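You operate a simulated robot arm through the tools that you are given. There is no shell and no other tool. Be economical: measure what you need, move in short steps, check, and stop when the job is done.

You are at the controls of a simulated two-armed robot. One attempt, no reset.

## Task
Pick up the grey cable with one hand, pass it to the other hand and put it on the yellow kit mat.

It is judged by the outcome, as a careful person would: the job done as asked, and still so three seconds after it is handed in. It fails if anything else is knocked over, pushed out of place, dropped, spilled or broken.

## Robot
Two 7-joint arms with three-finger grippers on one trunk, on a base that drives. Base frame: it is fixed to the floor where the robot stands at the start and does not move with it; the origin is under the middle of the robot, x ahead of it, y to its left, z up. Lengths are in m, angles in degrees, forces in N, time in s.
The left shoulder is at the start at [0.03, 0.124, 1.008], the right one opposite. With the tool pointing down near the work surface each hand reaches from about 0.1 to 0.78 m from the robot's upright axis, wherever it stands, measured 20 degrees to its own side. Places, roughly: yellow kit mat (37x22 cm) [0.08, -3.1, 0.88]. Payload 2.2 kg a hand.
The TCP of each hand is the grasp point between the finger pads, 0.028 m short of the fingertips. In the tool frame z runs along the fingers and y along their closing line. The gripper opens to 0.102 m. The gripper's body begins 0.071 m behind the TCP.
Orientation is told as [roll, pitch, yaw] about the base's x, y, z axes, in that order, counted from this pose: with the fingers straight down and closing along the base's y, the tool's x points along the base's -x, its y along +y and its z along -z.

## Interface
- The arms move only by the tool jog_arm. It takes "left_plan", "right_plan" or both (then of equal length, played together; a hand with none holds still); each is a list of rows, each a list of 7 numbers: the closure, from 0 (fully open) to 1 (shut), then the shift along the tool's x, y, z in m, then the turn, a rotation vector about the tool's x, y, z in degrees. In form: [[jaw, dx, dy, dz, rx, ry, rz], ...]. A call has 1 to 10 rows; each row shifts and turns the commanded pose from where the row before left it, along the tool's axes as they then stand. Each row takes 0.2 s and may step no farther than 0.05 m and 8.6 degrees from the row before; otherwise, or with a gripper value out of range, the whole call is refused. Where a pose cannot be reached the arm comes as near as it can. A force on the tool above 40 N (or 10 N above the force at the start of the call, whichever is more), or a blocked arm, ends the call early, and 0.2 s more pass. The fingers move at their own pace and stop on an object; they squeeze with about 39 N. The grip force told is the motor's: it shows also when the fingers shut on nothing. Time passes only in rows, and 0.2 s behind the last, so rows that do not move let the fingers close. It gives the time, the measured TCP pose, the force on the tool (base axes), the opening and the grip force at its end, in the units of the frame above (readings bear some noise), with the torque about the TCP (base axes, N m) and any sound that the robot's microphone picked up.
- Cameras (640 x 400 px; columns grow to the right, rows downward): "scene" is now at [0.0401, 0.0061, 1.7158]; the picture's right is [0.12, -0.99, 0.00], its down [-0.83, -0.10, -0.56] and it looks along [0.55, 0.07, -0.83] (base axes); focal length 293 px, centre (320, 200). "left" rides on the left gripper at [0.072, 0.038, -0.086] in its tool frame; the picture's right is [-0.47, 0.89, 0.00], its down [-0.60, -0.32, -0.73] and it looks along [-0.65, -0.34, 0.68] (tool axes); focal length 256 px, centre (320, 200). "right" rides on the right gripper at [0.069, 0.044, -0.086] in its tool frame; the picture's right is [-0.53, 0.85, 0.00], its down [-0.58, -0.36, -0.73] and it looks along [-0.62, -0.39, 0.68] (tool axes); focal length 256 px, centre (320, 200). There is no depth. A picture from a camera that has moved, and an enlarged one, comes with that camera's place and axes in the base frame and with its lens.
- capture(camera): a new picture of that camera. No time passes.
- move_column(by): slides the trunk up (or, below 0, down) by that many m; the arms and the scene camera ride with it, the base frame stays. It gives what a move gives, with no picture.
- steer(legs): drives the robot by 1 to 6 legs, each [ahead, left, turn to the left] in m, m and degrees, along the robot's own axes; the way and the turn of a leg run together, so that a leg with both is an arc; at most 1.5 m and 180 degrees a leg. The arms and the cameras ride along, it lands a little off, and it stops where it bumps. It gives what a move gives.
- head_to(pan, tilt): turns the head with the scene camera to pan (to the left, within 143 degrees either way) and tilt (down, from -29 to 69), counted from straight ahead of the robot. It gives what a move gives.
- inspect(camera, box): a new picture of the part [left, top, right, bottom] of that camera's present view, enlarged. No time passes.
- close_job(): hands the job in; it is judged then, once.

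Work in short steps. Places have to be worked out from the pictures, the camera data and where the tool is seen: move nearer, look again, correct. Check each grasp and each placing, and mend what went wrong. You have 120 turns and 88 pictures in all, those below and enlarged ones among them. Open the grippers and draw the arms clear of the work before you hand the job in, unless the task says otherwise; then end with one line.

The tools are called after ">>>" as name(argument=value, ...) on one line, values as JSON. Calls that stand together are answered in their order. jog_arm: Moves the arms, as the interface text tells. Its arguments: {"type":"object","properties":{"left_plan":{"type":"array","items":{"type":"array","items":{"type":"number"}}},"right_plan":{"type":"array","items":{"type":"array","items":{"type":"number"}}}},"required":[]} The other tools are called the same way: move_column (by) slides the trunk up or down; steer (legs) drives the base; head_to (pan, tilt) turns the head that bears the scene camera; capture (camera) takes a picture; inspect (camera, box) takes an enlarged picture of a part of a camera's view; close_job () hands the job in.

At the start:

```text
time: 0.0
left_position: [0.5261, 0.41, 1.1302]
left_tool_rot: [0.0, 0.0, -0.1]
left_force: [-0.5, -0.6, 0.7]
left_moment: [0.03, -0.01, -0.01]
left_width: 0.102
left_grip_force: 0.0
right_position: [0.4147, -0.0505, 1.0644]
right_tool_rot: [0.0, 0.0, 0.1]
right_force: [0.6, 0.2, -0.3]
right_moment: [0.01, -0.03, 0.0]
right_width: 0.102
right_grip_force: 0.2
trunk travel left (down, up): [-0.25, 0.29]
robot x, y, heading: [0.0026, 0.0015, -0.2]
head pan, tilt: [6.8, 56.2]
```

scene: 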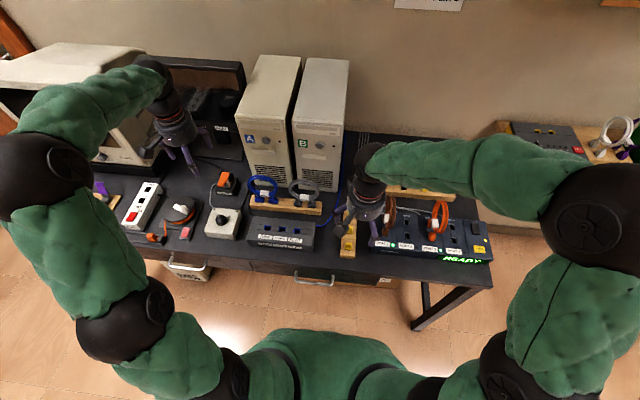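
right: 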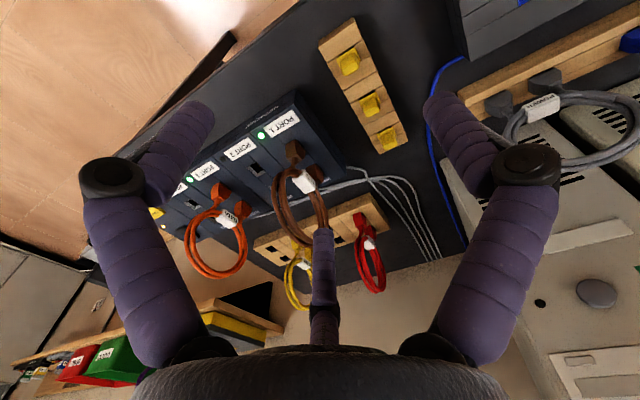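
left: 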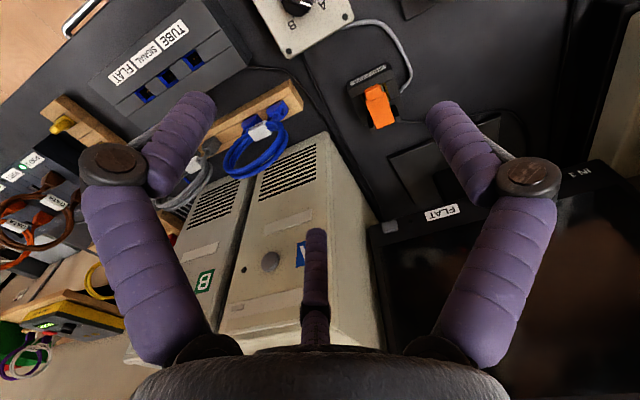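

The grey coiled cable seems to sit on a wooden holder near pixel (305,190) in the scene, next to the blue one. I enlarge it in the scene and right views.

>>> inspect(camera="scene", box=[220, 150, 380, 250])

>>> inspect(camera="right", box=[420, 0, 640, 200])

>>> inspect(camera="left", box=[60, 60, 320, 230])

```text
4.00 times, centred on (300, 200) of scene
camera zoom: at [0.0401, 0.0061, 1.7158], right [0.12, -0.99, 0.0], down [-0.83, -0.1, -0.56], along [0.55, 0.07, -0.83], focal length 1171 px, centre (400, 200)
```

zoom: 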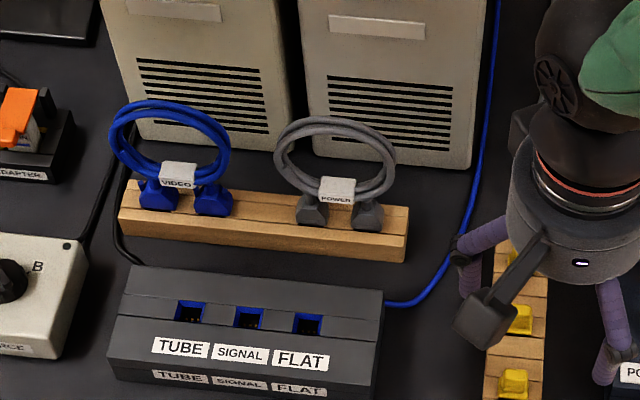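

```text
2.00 times, centred on (530, 100) of right
camera zoom: at [0.3454, -0.0062, 1.152], right [0.53, 0.85, 0.0], down [0.58, -0.36, 0.73], along [0.62, -0.39, -0.68], focal length 512 px, centre (-100, 400)
```

zoom: 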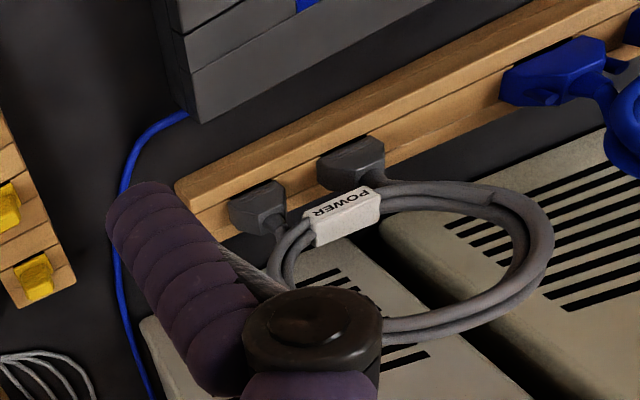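

```text
2.35 times, centred on (190, 145) of left
camera zoom: at [0.4545, 0.4477, 1.2159], right [0.47, 0.89, 0.0], down [0.6, -0.32, 0.73], along [0.65, -0.34, -0.68], focal length 602 px, centre (626, 329)
```

zoom: 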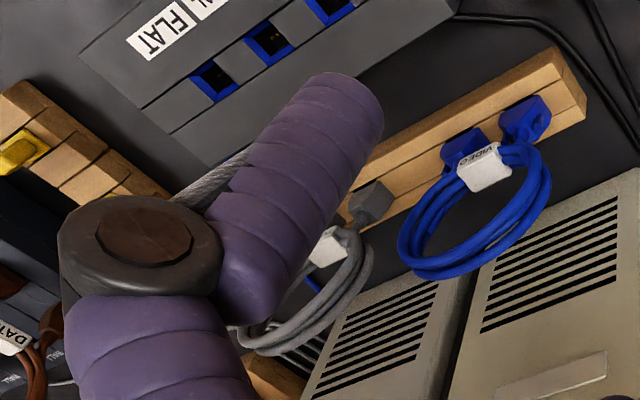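

I place the POWER label at about (0.58, 0.12, 0.905). Next I look around with the head to the right to learn the mat's surroundings.

>>> head_to(pan=-75, tilt=20)

>>> capture(camera="scene")

>>> head_to(pan=-110, tilt=25)

>>> capture(camera="scene")

```text
time: 1.6
left_position: [0.5268, 0.4109, 1.1308]
left_tool_rot: [0.1, -0.1, 0.0]
left_force: [-0.1, 0.5, -0.3]
left_moment: [-0.01, 0.01, 0.0]
left_width: 0.102
left_grip_force: 0.1
right_position: [0.416, -0.0509, 1.0659]
right_tool_rot: [0.0, -0.1, 0.0]
right_force: [0.3, 0.2, 0.1]
right_moment: [0.0, 0.0, -0.01]
right_width: 0.1021
right_grip_force: 0.1
trunk travel left (down, up): [-0.25, 0.29]
robot x, y, heading: [-0.0015, -0.0014, -0.3]
head pan, tilt: [-75.0, 20.0]
```

```text
81 pictures are left
camera scene: at [-0.006, -0.0922, 1.7695], right [-0.97, -0.26, 0.0], down [-0.09, 0.33, -0.94], along [0.24, -0.91, -0.34], focal length 293 px, centre (320, 200)
```

scene: 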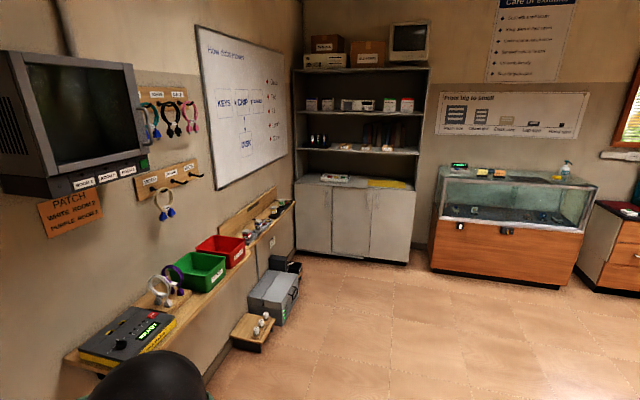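

```text
time: 2.6
left_position: [0.5265, 0.4099, 1.131]
left_tool_rot: [0.0, 0.0, 0.0]
left_force: [-0.6, -0.2, 0.3]
left_moment: [-0.01, 0.0, 0.01]
left_width: 0.1021
left_grip_force: 0.1
right_position: [0.4146, -0.05, 1.0651]
right_tool_rot: [0.0, 0.0, 0.0]
right_force: [-1.1, 0.0, 0.2]
right_moment: [0.03, 0.01, 0.0]
right_width: 0.1021
right_grip_force: 0.1
trunk travel left (down, up): [-0.25, 0.29]
robot x, y, heading: [0.0008, -0.0028, 0.0]
head pan, tilt: [-110.0, 25.0]
```

```text
80 pictures are left
camera scene: at [-0.0616, -0.0889, 1.7614], right [-0.94, 0.34, 0.0], down [0.14, 0.4, -0.91], along [-0.31, -0.85, -0.42], focal length 293 px, centre (320, 200)
```

scene: 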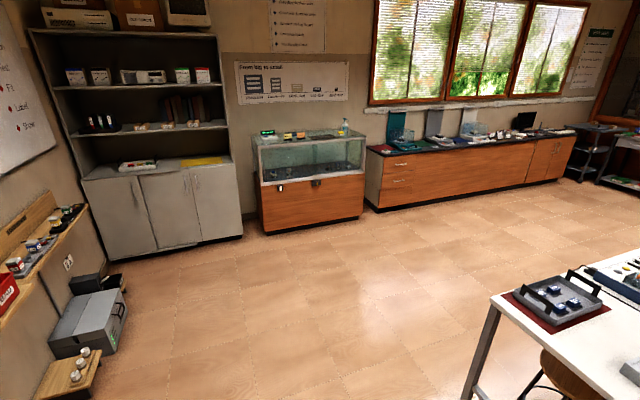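

The mat lies on a cabinet counter under a shelf, facing this way, so I will later drive up to it. First I look closer at the cable: head back and right hand moved to view it.

>>> head_to(pan=8, tilt=50)

>>> jog_arm(right_plan=[[0, -0.01, 0.047, 0.0, 0, 0, 0], [0, -0.01, 0.047, 0.0, 0, 0, 0], [0, -0.01, 0.047, 0.0, 0, 0, 0], [0, -0.01, 0.047, 0.0, 0, 0, 0], [0, -0.01, 0.047, 0.0, 0, 0, 0]])

>>> capture(camera="right")

>>> capture(camera="scene")

```text
time: 4.5
left_position: [0.5265, 0.4101, 1.13]
left_tool_rot: [-0.1, -0.1, 0.0]
left_force: [-0.5, 0.1, 0.0]
left_moment: [-0.02, -0.01, -0.04]
left_width: 0.102
left_grip_force: 0.1
right_position: [0.4153, -0.0507, 1.0654]
right_tool_rot: [0.0, 0.0, 0.0]
right_force: [-0.6, 0.7, -0.6]
right_moment: [0.01, 0.0, 0.0]
right_width: 0.1017
right_grip_force: 0.1
trunk travel left (down, up): [-0.25, 0.29]
robot x, y, heading: [0.0008, 0.0037, 0.5]
head pan, tilt: [8.0, 50.0]
```

```text
time: 5.7
left_position: [0.5266, 0.4106, 1.1283]
left_tool_rot: [-0.2, 0.0, 0.1]
left_force: [0.6, 0.3, -0.2]
left_moment: [0.0, 0.02, 0.04]
left_width: 0.102
left_grip_force: 0.1
right_position: [0.465, 0.1848, 1.064]
right_tool_rot: [0.0, 0.0, -0.1]
right_force: [0.0, 0.2, -0.1]
right_moment: [-0.02, 0.03, 0.01]
right_width: 0.1023
right_grip_force: 0.0
trunk travel left (down, up): [-0.25, 0.29]
robot x, y, heading: [-0.0022, -0.0002, 0.2]
head pan, tilt: [8.0, 50.0]
```

```text
79 pictures are left
camera right: at [0.3961, 0.2289, 1.1508], right [0.53, 0.85, 0.0], down [0.58, -0.36, 0.73], along [0.62, -0.39, -0.68], focal length 256 px, centre (320, 200)
```

right: 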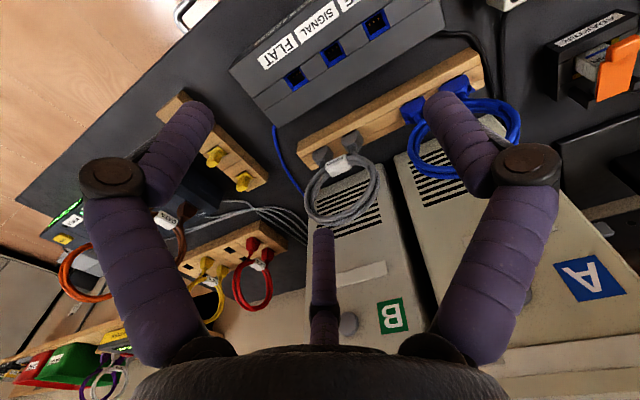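

```text
78 pictures are left
camera scene: at [0.0467, 0.0104, 1.7239], right [0.14, -0.99, 0.0], down [-0.76, -0.11, -0.64], along [0.64, 0.09, -0.77], focal length 293 px, centre (320, 200)
```

scene: 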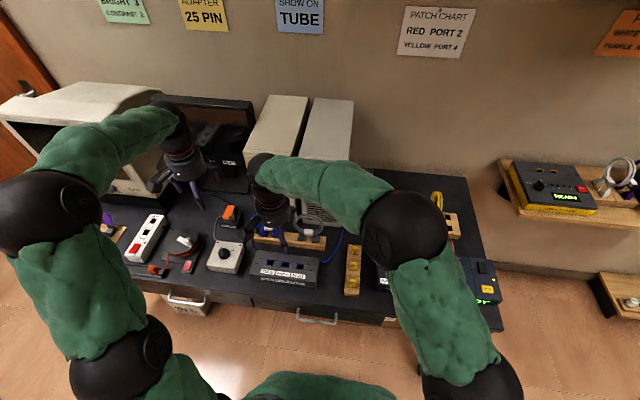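

The right view is upside down but clear. I zoom on the cable.

>>> inspect(camera="right", box=[280, 110, 440, 240])

>>> inspect(camera="left", box=[60, 60, 320, 230])

```text
3.08 times, centred on (360, 175) of right
camera zoom: at [0.3961, 0.2289, 1.1508], right [0.53, 0.85, 0.0], down [0.58, -0.36, 0.73], along [0.62, -0.39, -0.68], focal length 788 px, centre (197, 277)
```

zoom: 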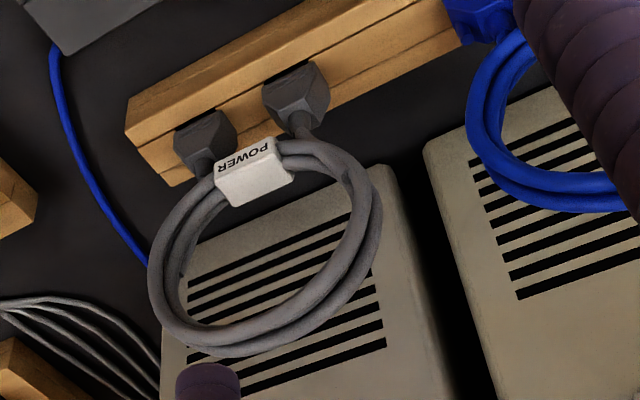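

```text
2.35 times, centred on (190, 145) of left
camera zoom: at [0.455, 0.449, 1.2151], right [0.47, 0.89, 0.0], down [0.6, -0.32, 0.73], along [0.65, -0.34, -0.68], focal length 602 px, centre (626, 329)
```

zoom: 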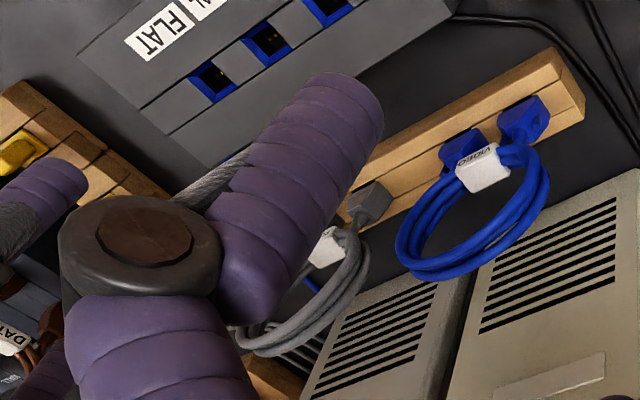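

Triangulating gives the ring standing nearly vertical (plane across x), with its label at ≈(0.60, 0.13, 0.876) and top at ≈(0.593, 0.122, 0.977). I'll turn the right hand so it closes along x, at a safe height.

>>> jog_arm(right_plan=[[0, 0.01, -0.03, -0.03, 0, 0, 0], [0, 0.01, -0.03, -0.03, 0, 0, 0], [0, 0, 0, 0, 0, 0, -8.5], [0, 0, 0, 0, 0, 0, -8.5], [0, 0, 0, 0, 0, 0, -8.5], [0, 0, 0, 0, 0, 0, -8.5], [0, 0, 0, 0, 0, 0, -8.5], [0, 0, 0, 0, 0, 0, -8.5], [0, 0, 0, 0, 0, 0, -8.5], [0, 0, 0, 0, 0, 0, -8.5]])

>>> jog_arm(right_plan=[[0.3, 0, 0, 0, 0, 0, -8.5], [0.3, 0, 0, 0, 0, 0, -8.5], [0.3, 0, 0, 0, 0, 0, -5], [0.3, 0, 0, 0, 8.3, 0, 0], [0.3, 0, 0, 0, 8.3, 0, 0], [0.3, 0, 0, 0, 8.4, 0, 0]])

>>> capture(camera="right")

>>> capture(camera="scene")

```text
time: 7.9
left_position: [0.527, 0.4102, 1.1305]
left_tool_rot: [0.0, 0.0, 0.1]
left_force: [0.1, 0.4, -0.1]
left_moment: [0.0, -0.03, 0.0]
left_width: 0.1022
left_grip_force: 0.1
right_position: [0.4442, 0.1245, 1.1248]
right_tool_rot: [0.0, -0.1, 68.2]
right_force: [0.4, -0.1, 0.4]
right_moment: [0.03, -0.04, -0.01]
right_width: 0.102
right_grip_force: 0.0
trunk travel left (down, up): [-0.25, 0.29]
robot x, y, heading: [0.0024, 0.0007, -0.2]
head pan, tilt: [8.0, 50.0]
```

```text
time: 9.3
left_position: [0.5261, 0.4096, 1.1299]
left_tool_rot: [0.0, -0.1, 0.0]
left_force: [0.1, 0.8, -0.5]
left_moment: [-0.03, 0.01, 0.0]
left_width: 0.102
left_grip_force: 0.2
right_position: [0.445, 0.1249, 1.1263]
right_tool_rot: [-25.2, -0.1, 90.1]
right_force: [-0.9, -0.8, 0.3]
right_moment: [0.01, -0.01, -0.03]
right_width: 0.0718
right_grip_force: 0.1
trunk travel left (down, up): [-0.25, 0.29]
robot x, y, heading: [0.0, 0.004, -0.1]
head pan, tilt: [8.0, 50.0]
```

```text
75 pictures are left
camera right: at [0.3675, 0.0562, 1.1861], right [-0.77, 0.53, -0.36], down [0.02, 0.58, 0.82], along [0.64, 0.62, -0.45], focal length 256 px, centre (320, 200)
```

right: 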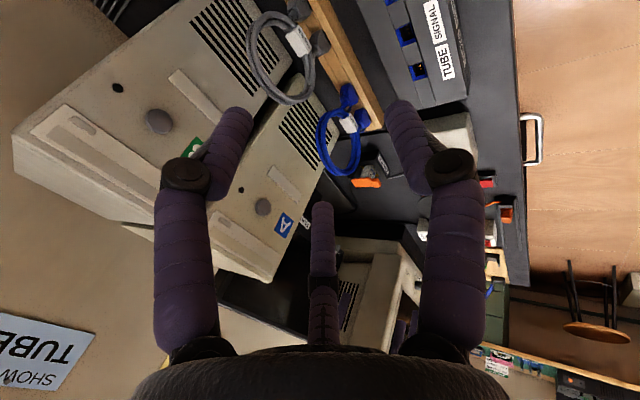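

```text
74 pictures are left
camera scene: at [0.0449, 0.0082, 1.724], right [0.14, -0.99, 0.0], down [-0.76, -0.11, -0.64], along [0.64, 0.09, -0.77], focal length 293 px, centre (320, 200)
```

scene: 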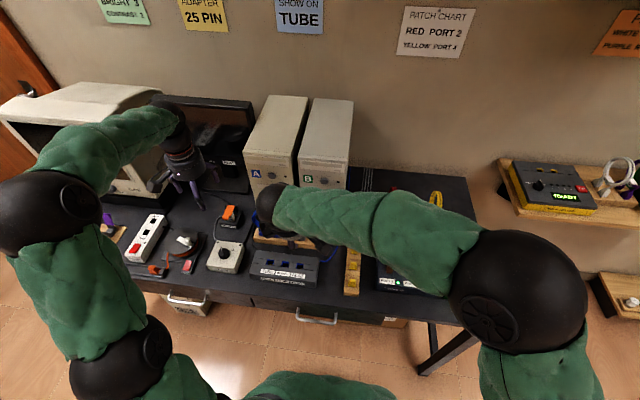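

The pose is reached. I zoom on the cable in this new view to refine its position.

>>> inspect(camera="right", box=[220, 0, 380, 130])

```text
3.08 times, centred on (300, 65) of right
camera zoom: at [0.3675, 0.0562, 1.1861], right [-0.77, 0.53, -0.36], down [0.02, 0.58, 0.82], along [0.64, 0.62, -0.45], focal length 788 px, centre (382, 615)
```

zoom: 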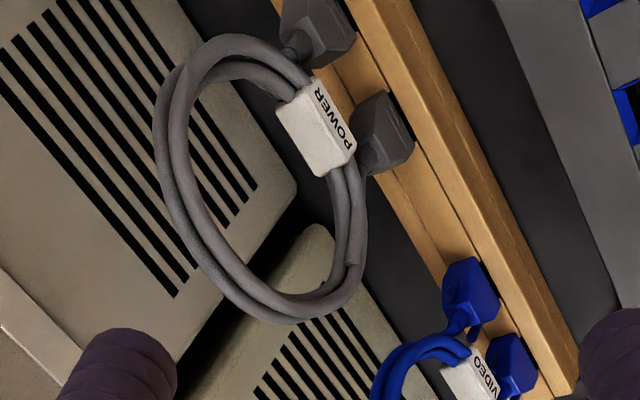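

Combining the views gives consistent results: label (0.597, 0.128, 0.876), ring top (0.606, 0.125, 0.965), and PC front around x≈0.67. I move to a pre-grasp pose 9 cm back along the tool axis with a narrower opening.

>>> jog_arm(right_plan=[[0.5, 0, -0.0183, 0.0323, 0, 0, 0], [0.5, 0, -0.0183, 0.0323, 0, 0, 0], [0.5, 0, -0.0183, 0.0323, 0, 0, 0], [0.5, 0, -0.0183, 0.0323, 0, 0, 0]])

>>> capture(camera="right")

>>> inspect(camera="left", box=[60, 60, 320, 230])

```text
time: 10.3
left_position: [0.5279, 0.409, 1.1295]
left_tool_rot: [0.0, 0.0, -0.1]
left_force: [-0.2, 0.1, 0.3]
left_moment: [-0.02, 0.02, 0.01]
left_width: 0.1018
left_grip_force: 0.0
right_position: [0.566, 0.1257, 1.0394]
right_tool_rot: [-25.0, 0.0, 90.1]
right_force: [0.3, 0.3, 0.2]
right_moment: [0.0, 0.02, -0.02]
right_width: 0.0509
right_grip_force: 0.0
trunk travel left (down, up): [-0.25, 0.29]
robot x, y, heading: [-0.0, -0.0027, -0.1]
head pan, tilt: [8.0, 50.0]
```

```text
72 pictures are left
camera right: at [0.4904, 0.0558, 1.0996], right [-0.77, 0.53, -0.36], down [0.02, 0.58, 0.82], along [0.64, 0.62, -0.45], focal length 256 px, centre (320, 200)
```

right: 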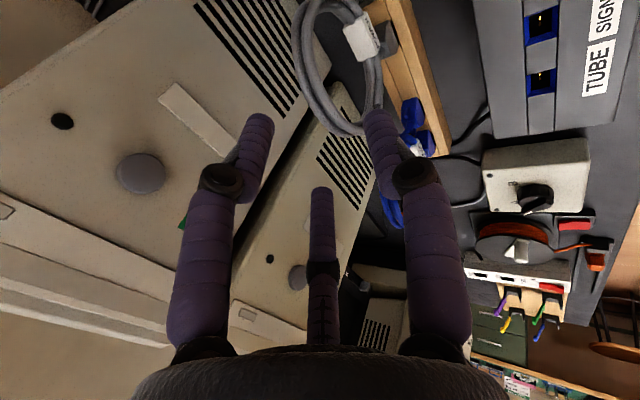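

```text
2.35 times, centred on (190, 145) of left
camera zoom: at [0.4556, 0.4478, 1.2153], right [0.47, 0.89, 0.0], down [0.6, -0.32, 0.73], along [0.65, -0.34, -0.68], focal length 602 px, centre (626, 329)
```

zoom: 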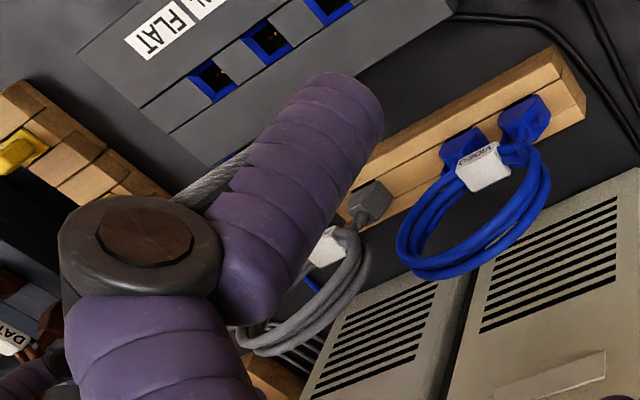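

The ring top lies right on the projected approach line. I advance 6 cm and look again.

>>> jog_arm(right_plan=[[0.5, 0, 0, 0.03, 0, 0, 0], [0.5, 0, 0, 0.03, 0, 0, 0]])

>>> capture(camera="right")

>>> inspect(camera="scene", box=[230, 140, 390, 240])

```text
time: 10.9
left_position: [0.5256, 0.4104, 1.1296]
left_tool_rot: [0.0, 0.0, 0.0]
left_force: [-0.6, -0.4, 0.7]
left_moment: [0.02, -0.02, -0.01]
left_width: 0.1022
left_grip_force: 0.1
right_position: [0.5914, 0.1233, 0.9859]
right_tool_rot: [-25.0, 0.0, 89.9]
right_force: [0.7, 0.3, 0.2]
right_moment: [0.01, 0.01, 0.01]
right_width: 0.0511
right_grip_force: 0.0
trunk travel left (down, up): [-0.25, 0.29]
robot x, y, heading: [-0.004, -0.002, -0.2]
head pan, tilt: [8.0, 50.0]
```

```text
70 pictures are left
camera right: at [0.5149, 0.0556, 1.0454], right [-0.77, 0.53, -0.36], down [0.02, 0.58, 0.82], along [0.64, 0.62, -0.45], focal length 256 px, centre (320, 200)
```

right: 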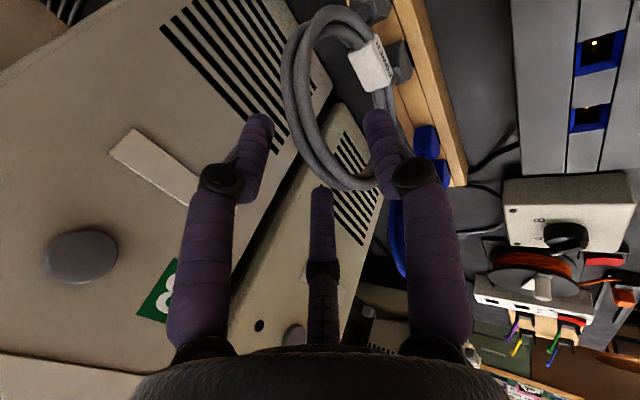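

```text
4.00 times, centred on (310, 190) of scene
camera zoom: at [0.0461, 0.0086, 1.7239], right [0.14, -0.99, 0.0], down [-0.76, -0.11, -0.64], along [0.64, 0.09, -0.77], focal length 1171 px, centre (360, 240)
```

zoom: 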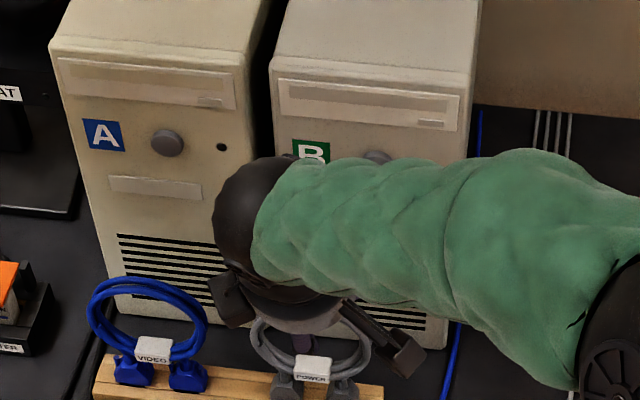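

Ring runs between the fingers as intended. I advance the last 3.3 cm and close.

>>> jog_arm(right_plan=[[0.5, 0, 0, 0.017, 0, 0, 0], [0.5, 0, 0, 0.016, 0, 0, 0]])

>>> capture(camera="right")

```text
time: 11.5
left_position: [0.5263, 0.4096, 1.1307]
left_tool_rot: [0.0, 0.1, 0.1]
left_force: [-0.6, 0.6, -0.9]
left_moment: [-0.01, -0.02, 0.01]
left_width: 0.102
left_grip_force: 0.0
right_position: [0.6062, 0.1243, 0.9547]
right_tool_rot: [-24.8, 0.0, 90.0]
right_force: [0.4, -0.5, 0.0]
right_moment: [0.03, 0.02, -0.01]
right_width: 0.0511
right_grip_force: 0.1
trunk travel left (down, up): [-0.25, 0.29]
robot x, y, heading: [0.0017, 0.0009, 0.2]
head pan, tilt: [8.0, 50.0]
```

```text
68 pictures are left
camera right: at [0.529, 0.0556, 1.0145], right [-0.77, 0.53, -0.36], down [0.02, 0.58, 0.82], along [0.64, 0.62, -0.45], focal length 256 px, centre (320, 200)
```

right: 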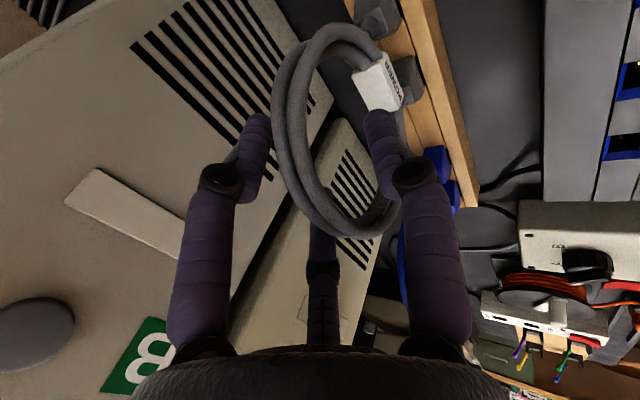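

The tube is between the pads; I close the fingers.

>>> jog_arm(right_plan=[[0.7, 0, 0, 0, 0, 0, 0], [0.85, 0, 0, 0, 0, 0, 0], [1, 0, 0, 0, 0, 0, 0], [1, 0, 0, 0, 0, 0, 0]])

>>> capture(camera="right")

```text
time: 12.5
left_position: [0.5263, 0.4098, 1.1295]
left_tool_rot: [-0.1, 0.0, -0.1]
left_force: [0.0, 0.9, 0.1]
left_moment: [0.0, 0.0, 0.0]
left_width: 0.1022
left_grip_force: 0.1
right_position: [0.6053, 0.1244, 0.9556]
right_tool_rot: [-25.0, 0.0, 90.0]
right_force: [1.4, 3.5, 3.6]
right_moment: [0.21, -0.13, -0.17]
right_width: 0.0212
right_grip_force: 38.9
trunk travel left (down, up): [-0.25, 0.29]
robot x, y, heading: [0.0018, -0.0009, 0.0]
head pan, tilt: [8.0, 50.0]
```

```text
67 pictures are left
camera right: at [0.529, 0.0561, 1.0152], right [-0.77, 0.53, -0.36], down [0.02, 0.58, 0.82], along [0.64, 0.62, -0.45], focal length 256 px, centre (320, 200)
```

right: 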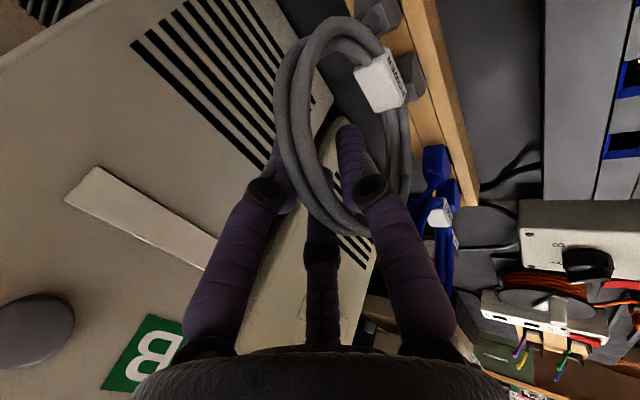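

It holds the bundle (2.1 cm wide, 39 N). I lift straight up gently.

>>> jog_arm(right_plan=[[1, 0, -0.0042, -0.0091, 0, 0, 0], [1, 0, -0.0042, -0.0091, 0, 0, 0], [1, 0, -0.0042, -0.0091, 0, 0, 0], [1, 0, -0.0042, -0.0091, 0, 0, 0]])

>>> capture(camera="right")

```text
time: 13.5
left_position: [0.5273, 0.4097, 1.1316]
left_tool_rot: [0.0, 0.0, 0.0]
left_force: [0.1, 0.1, 0.5]
left_moment: [0.03, 0.01, -0.01]
left_width: 0.1018
left_grip_force: 0.1
right_position: [0.6047, 0.1234, 0.9953]
right_tool_rot: [-24.9, 0.0, 90.0]
right_force: [-0.1, -0.7, -1.5]
right_moment: [-0.01, -0.01, 0.0]
right_width: 0.0215
right_grip_force: 38.8
trunk travel left (down, up): [-0.25, 0.29]
robot x, y, heading: [0.0026, 0.0021, 0.0]
head pan, tilt: [8.0, 50.0]
```

```text
66 pictures are left
camera right: at [0.5285, 0.0554, 1.055], right [-0.77, 0.53, -0.36], down [0.02, 0.58, 0.82], along [0.64, 0.62, -0.45], focal length 256 px, centre (320, 200)
```

right: 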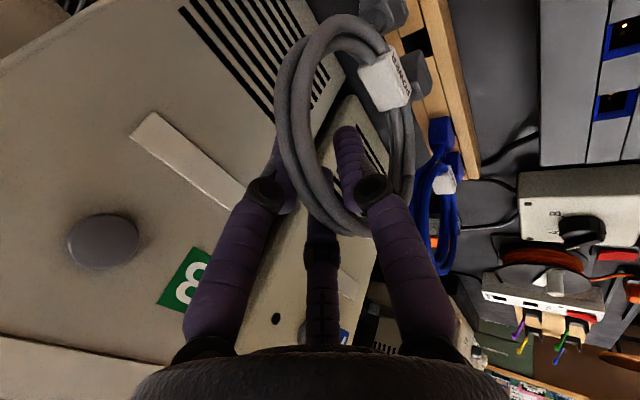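

The plugs are out of the slots and the weight hangs free. I lift higher and draw back from the desk.

>>> jog_arm(right_plan=[[1, 0, -0.0148, -0.0317, 0, 0, 0], [1, 0, -0.0148, -0.0317, 0, 0, 0], [1, 0, -0.0148, -0.0317, 0, 0, 0], [1, 0, -0.0148, -0.0317, 0, 0, 0], [1, 0, 0.0272, -0.0127, 0, 0, 0], [1, 0, 0.0272, -0.0127, 0, 0, 0], [1, 0, 0.0272, -0.0127, 0, 0, 0], [1, 0, 0.0272, -0.0127, 0, 0, 0], [1, 0, 0.0272, -0.0127, 0, 0, 0], [1, 0, 0.0272, -0.0127, 0, 0, 0]])

>>> head_to(pan=8, tilt=58)

>>> capture(camera="scene")

>>> capture(camera="left")

```text
time: 15.7
left_position: [0.5258, 0.4104, 1.1301]
left_tool_rot: [0.0, -0.1, 0.0]
left_force: [0.0, -1.0, -0.6]
left_moment: [0.02, -0.01, -0.03]
left_width: 0.102
left_grip_force: 0.1
right_position: [0.4234, 0.126, 1.1351]
right_tool_rot: [-25.0, 0.0, 89.9]
right_force: [-0.4, 0.6, -1.5]
right_moment: [-0.03, -0.08, -0.04]
right_width: 0.0217
right_grip_force: 39.4
trunk travel left (down, up): [-0.25, 0.29]
robot x, y, heading: [0.0005, -0.0006, -0.2]
head pan, tilt: [8.0, 50.0]
```

```text
time: 16.4
left_position: [0.5262, 0.4093, 1.13]
left_tool_rot: [-0.1, 0.0, 0.0]
left_force: [-0.1, 0.4, -0.2]
left_moment: [0.0, -0.03, 0.0]
left_width: 0.1019
left_grip_force: 0.1
right_position: [0.4236, 0.1267, 1.1346]
right_tool_rot: [-25.0, 0.0, 90.0]
right_force: [-0.1, 0.4, -2.8]
right_moment: [-0.01, -0.01, 0.01]
right_width: 0.0219
right_grip_force: 39.1
trunk travel left (down, up): [-0.25, 0.29]
robot x, y, heading: [0.0026, 0.0013, -0.1]
head pan, tilt: [8.0, 58.0]
```

```text
65 pictures are left
camera scene: at [0.0383, 0.0075, 1.7137], right [0.14, -0.99, 0.0], down [-0.84, -0.12, -0.53], along [0.52, 0.07, -0.85], focal length 293 px, centre (320, 200)
```

scene: 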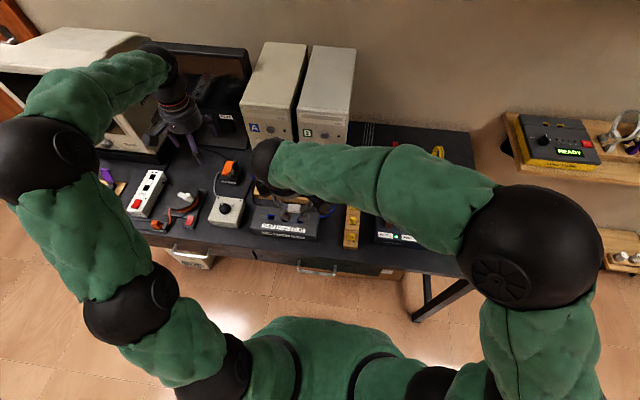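

```text
64 pictures are left
camera left: at [0.4546, 0.4478, 1.2157], right [0.47, 0.89, 0.0], down [0.6, -0.32, 0.73], along [0.65, -0.34, -0.68], focal length 256 px, centre (320, 200)
```

left: 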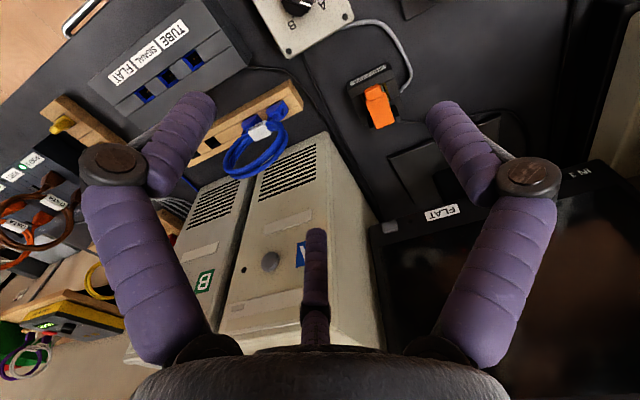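

The cable is held. I back away from the desk by 0.4 m so the handover has free space, then bring the left hand into an inward-pointing pose.

>>> steer(legs=[[-0.4, 0, 0]])

>>> jog_arm(left_plan=[[0, 0, 0, 0, 0, 0, -8.5], [0, 0, 0, 0, 0, 0, -8.5], [0, 0, 0, 0, 0, 0, -8.5], [0, 0, 0, 0, 0, 0, -8.5], [0, 0, 0, 0, 0, 0, -8.5], [0, 0, 0, 0, 0, 0, -8.5], [0, 0, 0, 0, 0, 0, -8.5], [0, 0, 0, 0, 0, 0, -8.5], [0, 0, 0, 0, 0, 0, -8.5], [0, 0, 0, 0, 0, 0, -8.5]])

>>> jog_arm(left_plan=[[0, 0, 0, 0, 0, 0, -5], [0, 0, 0, 0, 0, 8.5, 0], [0, 0, 0, 0, 0, 8.5, 0], [0, 0, 0, 0, 0, 8.5, 0], [0, 0, 0, 0, 0, 8.5, 0], [0, 0, 0, 0, 0, 8.5, 0], [0, 0, 0, 0, 0, 8.5, 0], [0, 0, 0, 0, 0, 8.5, 0]])

>>> capture(camera="scene")

>>> capture(camera="left")

```text
time: 18.9
left_position: [0.1275, 0.4118, 1.1305]
left_tool_rot: [0.0, -0.1, 0.5]
left_force: [0.0, -0.3, -0.5]
left_moment: [0.0, 0.0, 0.0]
left_width: 0.102
left_grip_force: 0.0
right_position: [0.0273, 0.1273, 1.1359]
right_tool_rot: [-24.9, 0.1, 90.4]
right_force: [-0.1, -0.3, -1.5]
right_moment: [0.01, -0.05, 0.02]
right_width: 0.0219
right_grip_force: 38.9
trunk travel left (down, up): [-0.25, 0.29]
robot x, y, heading: [-0.3964, -0.0004, 0.2]
head pan, tilt: [8.0, 58.0]
```

```text
time: 21.1
left_position: [0.1273, 0.4122, 1.1312]
left_tool_rot: [0.0, -0.1, 85.4]
left_force: [-1.6, 0.2, 0.4]
left_moment: [0.07, -0.04, -0.05]
left_width: 0.1018
left_grip_force: 0.1
right_position: [0.0287, 0.1283, 1.135]
right_tool_rot: [-25.0, 0.1, 90.5]
right_force: [0.4, -0.3, -2.5]
right_moment: [-0.03, -0.03, -0.02]
right_width: 0.0218
right_grip_force: 38.8
trunk travel left (down, up): [-0.25, 0.29]
robot x, y, heading: [-0.3969, -0.0013, 0.5]
head pan, tilt: [8.0, 58.0]
```

```text
time: 22.9
left_position: [0.1283, 0.4132, 1.1305]
left_tool_rot: [-0.2, 59.7, 90.2]
left_force: [-0.3, -0.2, -0.3]
left_moment: [0.01, -0.01, -0.01]
left_width: 0.102
left_grip_force: 0.1
right_position: [0.0286, 0.1284, 1.1358]
right_tool_rot: [-25.0, 0.0, 90.3]
right_force: [0.9, 0.4, -2.1]
right_moment: [-0.03, -0.02, -0.02]
right_width: 0.0218
right_grip_force: 39.0
trunk travel left (down, up): [-0.25, 0.29]
robot x, y, heading: [-0.391, -0.0033, 0.3]
head pan, tilt: [8.0, 58.0]
```

```text
63 pictures are left
camera scene: at [-0.3563, 0.0073, 1.7137], right [0.15, -0.99, 0.0], down [-0.84, -0.12, -0.53], along [0.52, 0.08, -0.85], focal length 293 px, centre (320, 200)
```

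scene: 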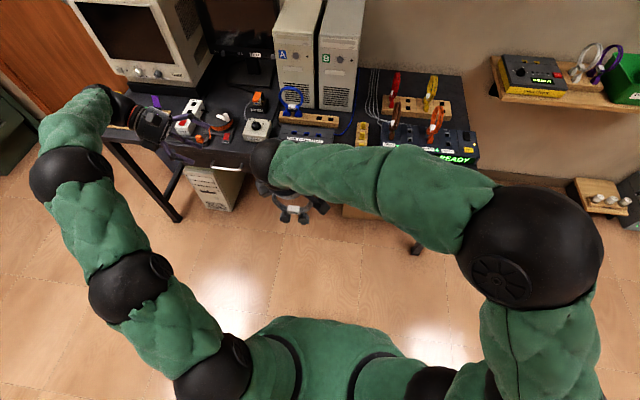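

```text
62 pictures are left
camera left: at [0.0911, 0.4504, 1.236], right [-0.89, 0.23, -0.4], down [0.31, 0.94, -0.15], along [0.34, -0.26, -0.9], focal length 256 px, centre (320, 200)
```

left: 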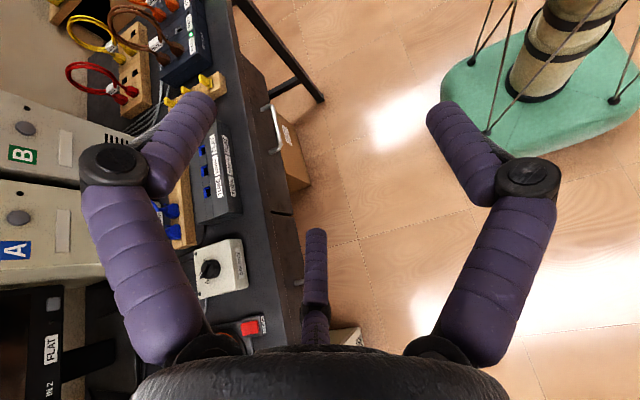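

Good reach. I finish turning the left hand to near horizontal and bring it to 10 cm left of the ring's left side, then look.

>>> jog_arm(left_plan=[[0.2, 0, 0, 0, 0, 8.5, 0], [0.2, 0, 0, 0, 0, 8.5, 0], [0.2, 0, 0, 0, 0, 8.5, 0], [0.2, -0.0056, 0.0245, 0.0364, 0, 0, 0], [0.2, -0.0056, 0.0245, 0.0364, 0, 0, 0], [0.2, -0.0056, 0.0245, 0.0364, 0, 0, 0], [0.2, -0.0056, 0.0245, 0.0364, 0, 0, 0]])

>>> capture(camera="left")

>>> capture(camera="right")

>>> capture(camera="scene")

```text
time: 24.5
left_position: [0.0246, 0.259, 1.0938]
left_tool_rot: [-0.3, 85.0, 90.1]
left_force: [-1.1, 0.0, 0.1]
left_moment: [-0.03, -0.01, -0.02]
left_width: 0.0816
left_grip_force: 0.0
left hand out of reach, approached as far as the arm can: row 3
right_position: [0.0279, 0.1278, 1.1374]
right_tool_rot: [-25.0, 0.0, 90.4]
right_force: [-0.4, 0.0, -1.6]
right_moment: [-0.01, -0.02, -0.01]
right_width: 0.0219
right_grip_force: 39.4
trunk travel left (down, up): [-0.25, 0.29]
robot x, y, heading: [-0.3946, -0.0005, 0.4]
head pan, tilt: [8.0, 58.0]
```

```text
61 pictures are left
camera left: at [-0.0128, 0.3391, 1.1713], right [-0.89, 0.03, -0.46], down [0.31, 0.78, -0.54], along [0.34, -0.62, -0.7], focal length 256 px, centre (320, 200)
```

left: 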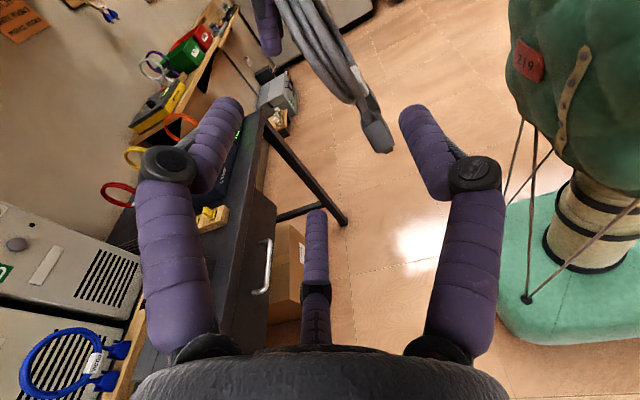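

```text
60 pictures are left
camera right: at [-0.0479, 0.0579, 1.1954], right [-0.77, 0.53, -0.36], down [0.02, 0.58, 0.82], along [0.64, 0.62, -0.45], focal length 256 px, centre (320, 200)
```

right: 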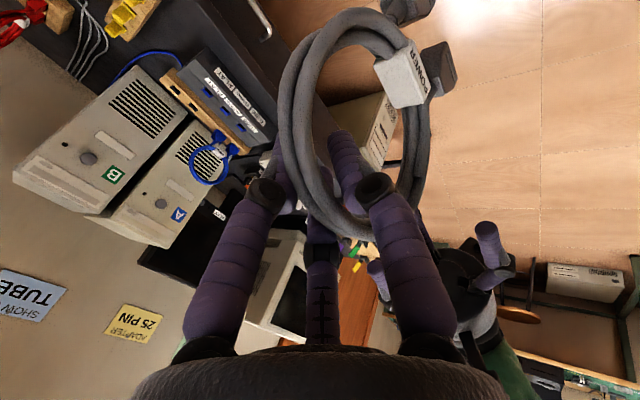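

```text
59 pictures are left
camera scene: at [-0.3573, 0.0057, 1.7137], right [0.15, -0.99, 0.0], down [-0.84, -0.12, -0.53], along [0.52, 0.08, -0.85], focal length 293 px, centre (320, 200)
```

scene: 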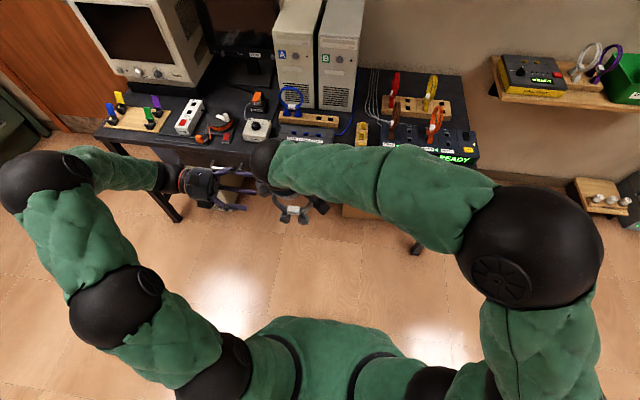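

The ring is edge-on to the left hand, slightly off in x. I zoom in for alignment.

>>> inspect(camera="left", box=[220, 0, 460, 160])

>>> inspect(camera="scene", box=[160, 120, 360, 245])

```text
2.50 times, centred on (340, 80) of left
camera zoom: at [-0.0128, 0.3391, 1.1713], right [-0.89, 0.03, -0.46], down [0.31, 0.78, -0.54], along [0.34, -0.62, -0.7], focal length 640 px, centre (270, 500)
```

zoom: 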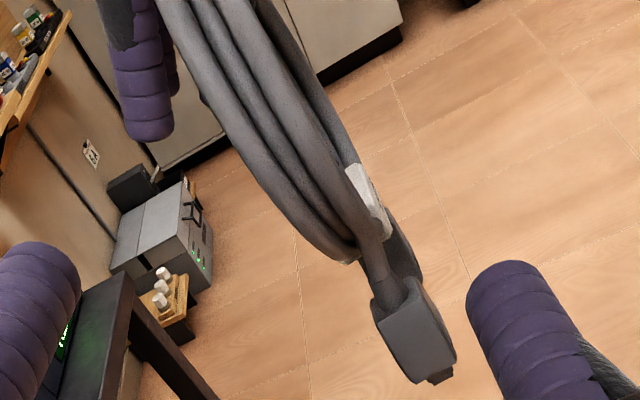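

```text
3.20 times, centred on (260, 182) of scene
camera zoom: at [-0.3573, 0.0057, 1.7137], right [0.15, -0.99, 0.0], down [-0.84, -0.12, -0.53], along [0.52, 0.08, -0.85], focal length 937 px, centre (512, 256)
```

zoom: 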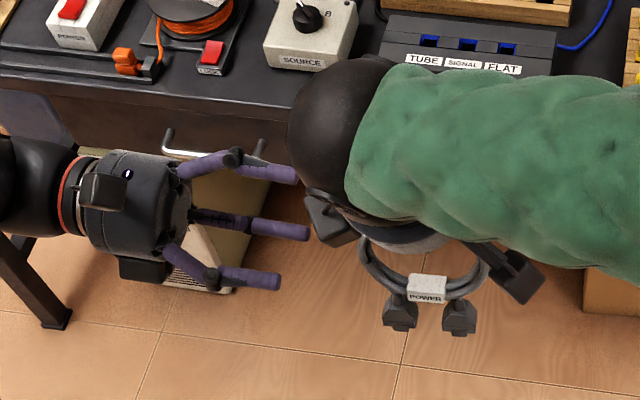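

The ring leans a little (bottom toward the robot); its left side is near x≈0.012, z≈1.10. I shift and advance 6 cm, then check.

>>> jog_arm(left_plan=[[0.2, 0.008, 0.01, 0.02, 0, 0, 0], [0.2, 0, 0, 0.02, 0, 0, 0], [0.2, 0, 0, 0.02, 0, 0, 0]])

>>> capture(camera="left")

>>> inspect(camera="scene", box=[160, 120, 360, 245])

>>> capture(camera="right")

```text
time: 25.3
left_position: [0.0142, 0.2004, 1.0946]
left_tool_rot: [-0.8, 85.0, 89.6]
left_force: [0.1, 0.0, -0.5]
left_moment: [0.0, 0.02, -0.01]
left_width: 0.0818
left_grip_force: 0.1
right_position: [0.0292, 0.1275, 1.1356]
right_tool_rot: [-25.0, 0.1, 90.4]
right_force: [-0.8, 0.2, -1.6]
right_moment: [-0.04, -0.06, 0.02]
right_width: 0.0217
right_grip_force: 38.8
trunk travel left (down, up): [-0.25, 0.29]
robot x, y, heading: [-0.3943, 0.0018, 0.3]
head pan, tilt: [8.0, 58.0]
```

```text
56 pictures are left
camera left: at [-0.0232, 0.2793, 1.1736], right [-0.89, 0.03, -0.46], down [0.31, 0.78, -0.54], along [0.35, -0.62, -0.7], focal length 256 px, centre (320, 200)
```

left: 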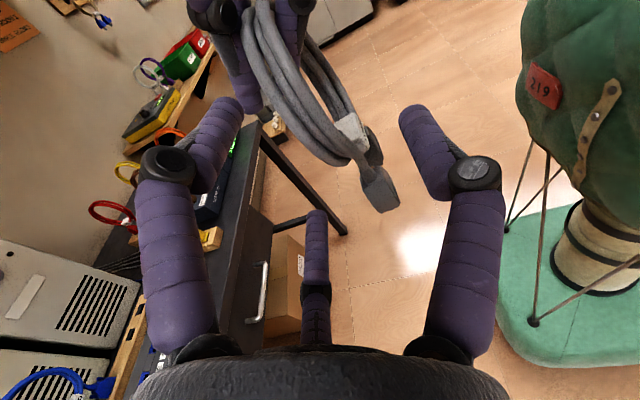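

```text
3.20 times, centred on (260, 182) of scene
camera zoom: at [-0.3573, 0.0053, 1.7137], right [0.15, -0.99, 0.0], down [-0.84, -0.12, -0.53], along [0.52, 0.08, -0.85], focal length 937 px, centre (512, 256)
```

zoom: 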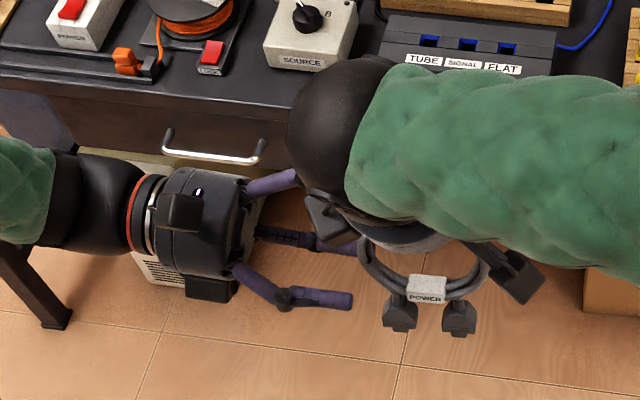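

```text
54 pictures are left
camera right: at [-0.0479, 0.0577, 1.1954], right [-0.77, 0.53, -0.36], down [0.02, 0.58, 0.82], along [0.64, 0.62, -0.45], focal length 256 px, centre (320, 200)
```

right: 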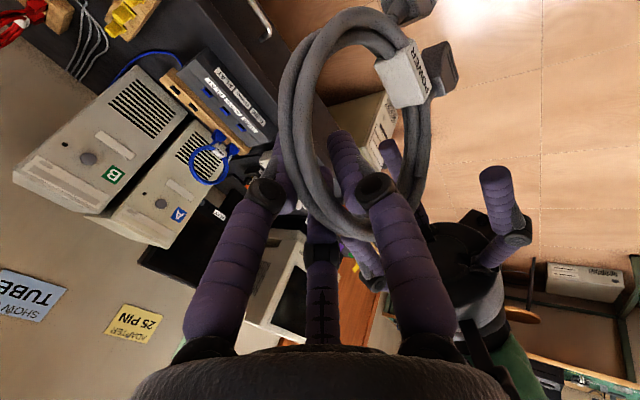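

The hand shows a third rod between the two fingers; I check where it would sit relative to the plugs before closing in.

>>> inspect(camera="scene", box=[200, 160, 320, 235])

>>> inspect(camera="right", box=[270, 60, 550, 300])

```text
5.33 times, centred on (260, 198) of scene
camera zoom: at [-0.3573, 0.0053, 1.7137], right [0.15, -0.99, 0.0], down [-0.84, -0.12, -0.53], along [0.52, 0.08, -0.85], focal length 1561 px, centre (640, 213)
```

zoom: 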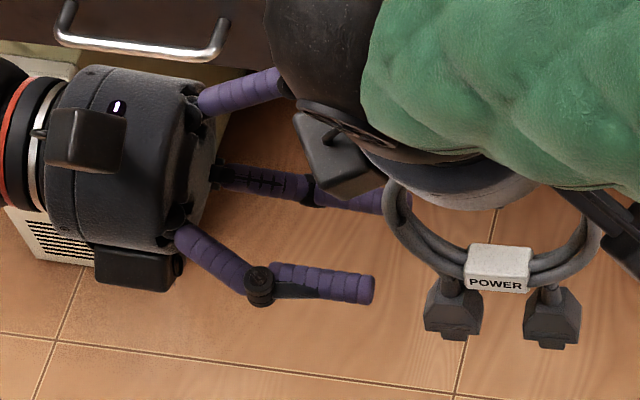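

```text
1.67 times, centred on (410, 180) of right
camera zoom: at [-0.0479, 0.0577, 1.1954], right [-0.77, 0.53, -0.36], down [0.02, 0.58, 0.82], along [0.64, 0.62, -0.45], focal length 427 px, centre (170, 233)
```

zoom: 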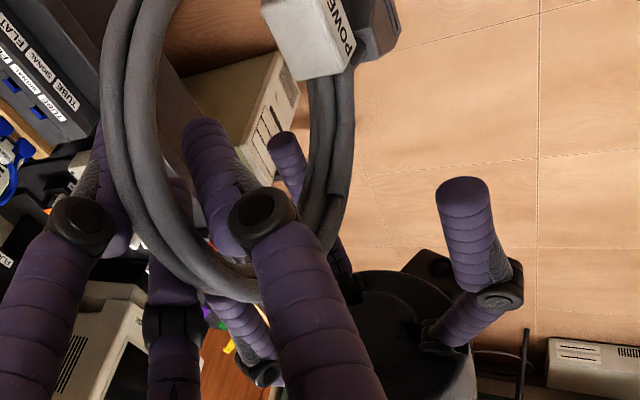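

The rod appears to stay clear below/inside the ring. I advance the last 3.4 cm carefully, then look.

>>> jog_arm(left_plan=[[0.2, 0.004, 0.002, 0.012, 0, 0, 0], [0.2, 0.004, 0.002, 0.011, 0, 0, 0], [0.2, 0, 0, 0.011, 0, 0, 0]])

>>> capture(camera="left")

>>> inspect(camera="scene", box=[200, 160, 320, 235])

```text
time: 26.1
left_position: [0.0113, 0.1654, 1.1008]
left_tool_rot: [-0.8, 85.0, 89.7]
left_force: [2.9, 14.1, 3.4]
left_moment: [-0.61, 0.02, 0.38]
left_width: 0.0954
left_grip_force: 7.6
right_position: [0.0281, 0.1273, 1.1335]
right_tool_rot: [-25.0, 0.2, 90.4]
right_force: [-2.2, -12.9, -4.4]
right_moment: [-0.13, -0.11, -0.15]
right_width: 0.0221
right_grip_force: 39.1
trunk travel left (down, up): [-0.25, 0.29]
robot x, y, heading: [-0.3957, -0.0004, 0.6]
head pan, tilt: [8.0, 58.0]
```

```text
51 pictures are left
camera left: at [-0.0263, 0.2447, 1.1793], right [-0.89, 0.03, -0.46], down [0.31, 0.78, -0.54], along [0.35, -0.62, -0.7], focal length 256 px, centre (320, 200)
```

left: 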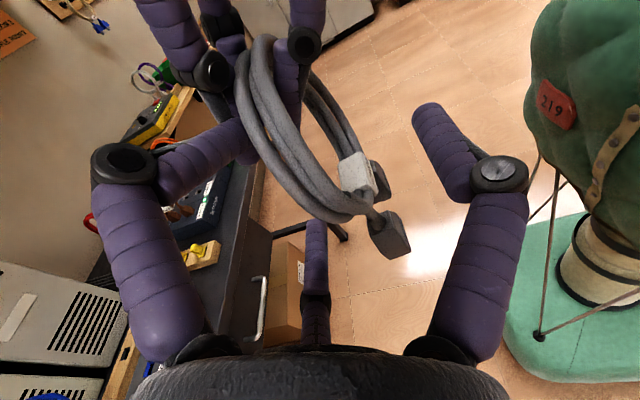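

```text
5.33 times, centred on (260, 198) of scene
camera zoom: at [-0.3569, 0.0057, 1.7137], right [0.15, -0.99, 0.0], down [-0.84, -0.12, -0.53], along [0.52, 0.08, -0.85], focal length 1561 px, centre (640, 213)
```

zoom: 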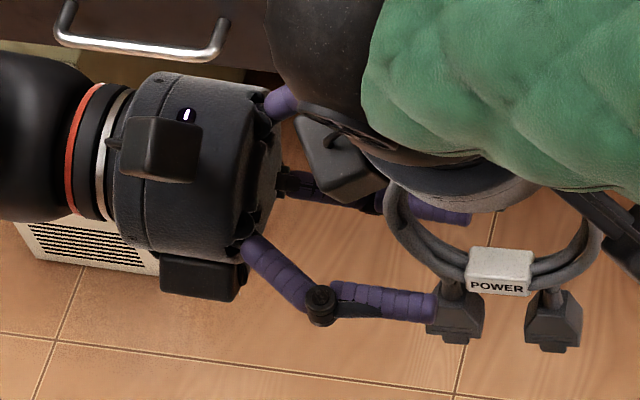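

The left far finger pressed on the right hand's finger (14 N). I back off 4 cm, narrow the opening and lower the left hand 1.7 cm before retrying.

>>> jog_arm(left_plan=[[0.2, 0, 0, -0.02, 0, 0, 0], [0.2, 0, 0, -0.02, 0, 0, 0], [0.5, -0.017, 0.0, 0, 0, 0, 0], [0.5, 0, 0, 0, 0, 0, 0]])

>>> capture(camera="left")

>>> inspect(camera="right", box=[230, 0, 550, 240])

```text
time: 27.1
left_position: [0.0133, 0.2054, 1.0868]
left_tool_rot: [-0.5, 85.0, 89.9]
left_force: [0.2, 0.0, -0.1]
left_moment: [0.0, 0.0, -0.01]
left_width: 0.051
left_grip_force: 0.1
right_position: [0.0278, 0.1273, 1.1352]
right_tool_rot: [-25.0, 0.0, 90.3]
right_force: [-0.1, 0.0, -2.3]
right_moment: [0.0, -0.04, -0.03]
right_width: 0.0219
right_grip_force: 39.2
trunk travel left (down, up): [-0.25, 0.29]
robot x, y, heading: [-0.396, 0.0019, 0.4]
head pan, tilt: [8.0, 58.0]
```

```text
49 pictures are left
camera left: at [-0.0253, 0.2846, 1.1657], right [-0.89, 0.03, -0.46], down [0.31, 0.78, -0.54], along [0.34, -0.62, -0.7], focal length 256 px, centre (320, 200)
```

left: 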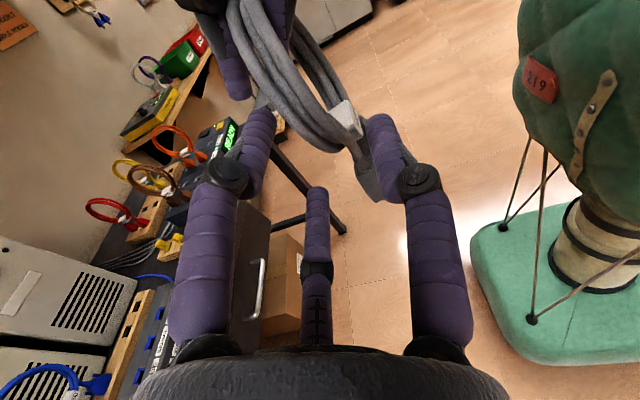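

```text
1.67 times, centred on (390, 120) of right
camera zoom: at [-0.0479, 0.0583, 1.1954], right [-0.77, 0.53, -0.36], down [0.02, 0.58, 0.82], along [0.64, 0.62, -0.45], focal length 427 px, centre (203, 333)
```

zoom: 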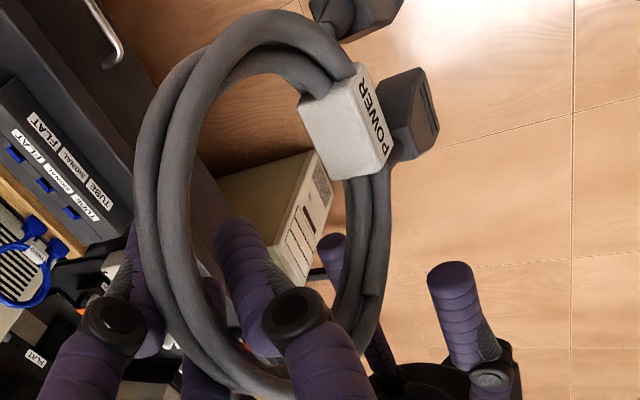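

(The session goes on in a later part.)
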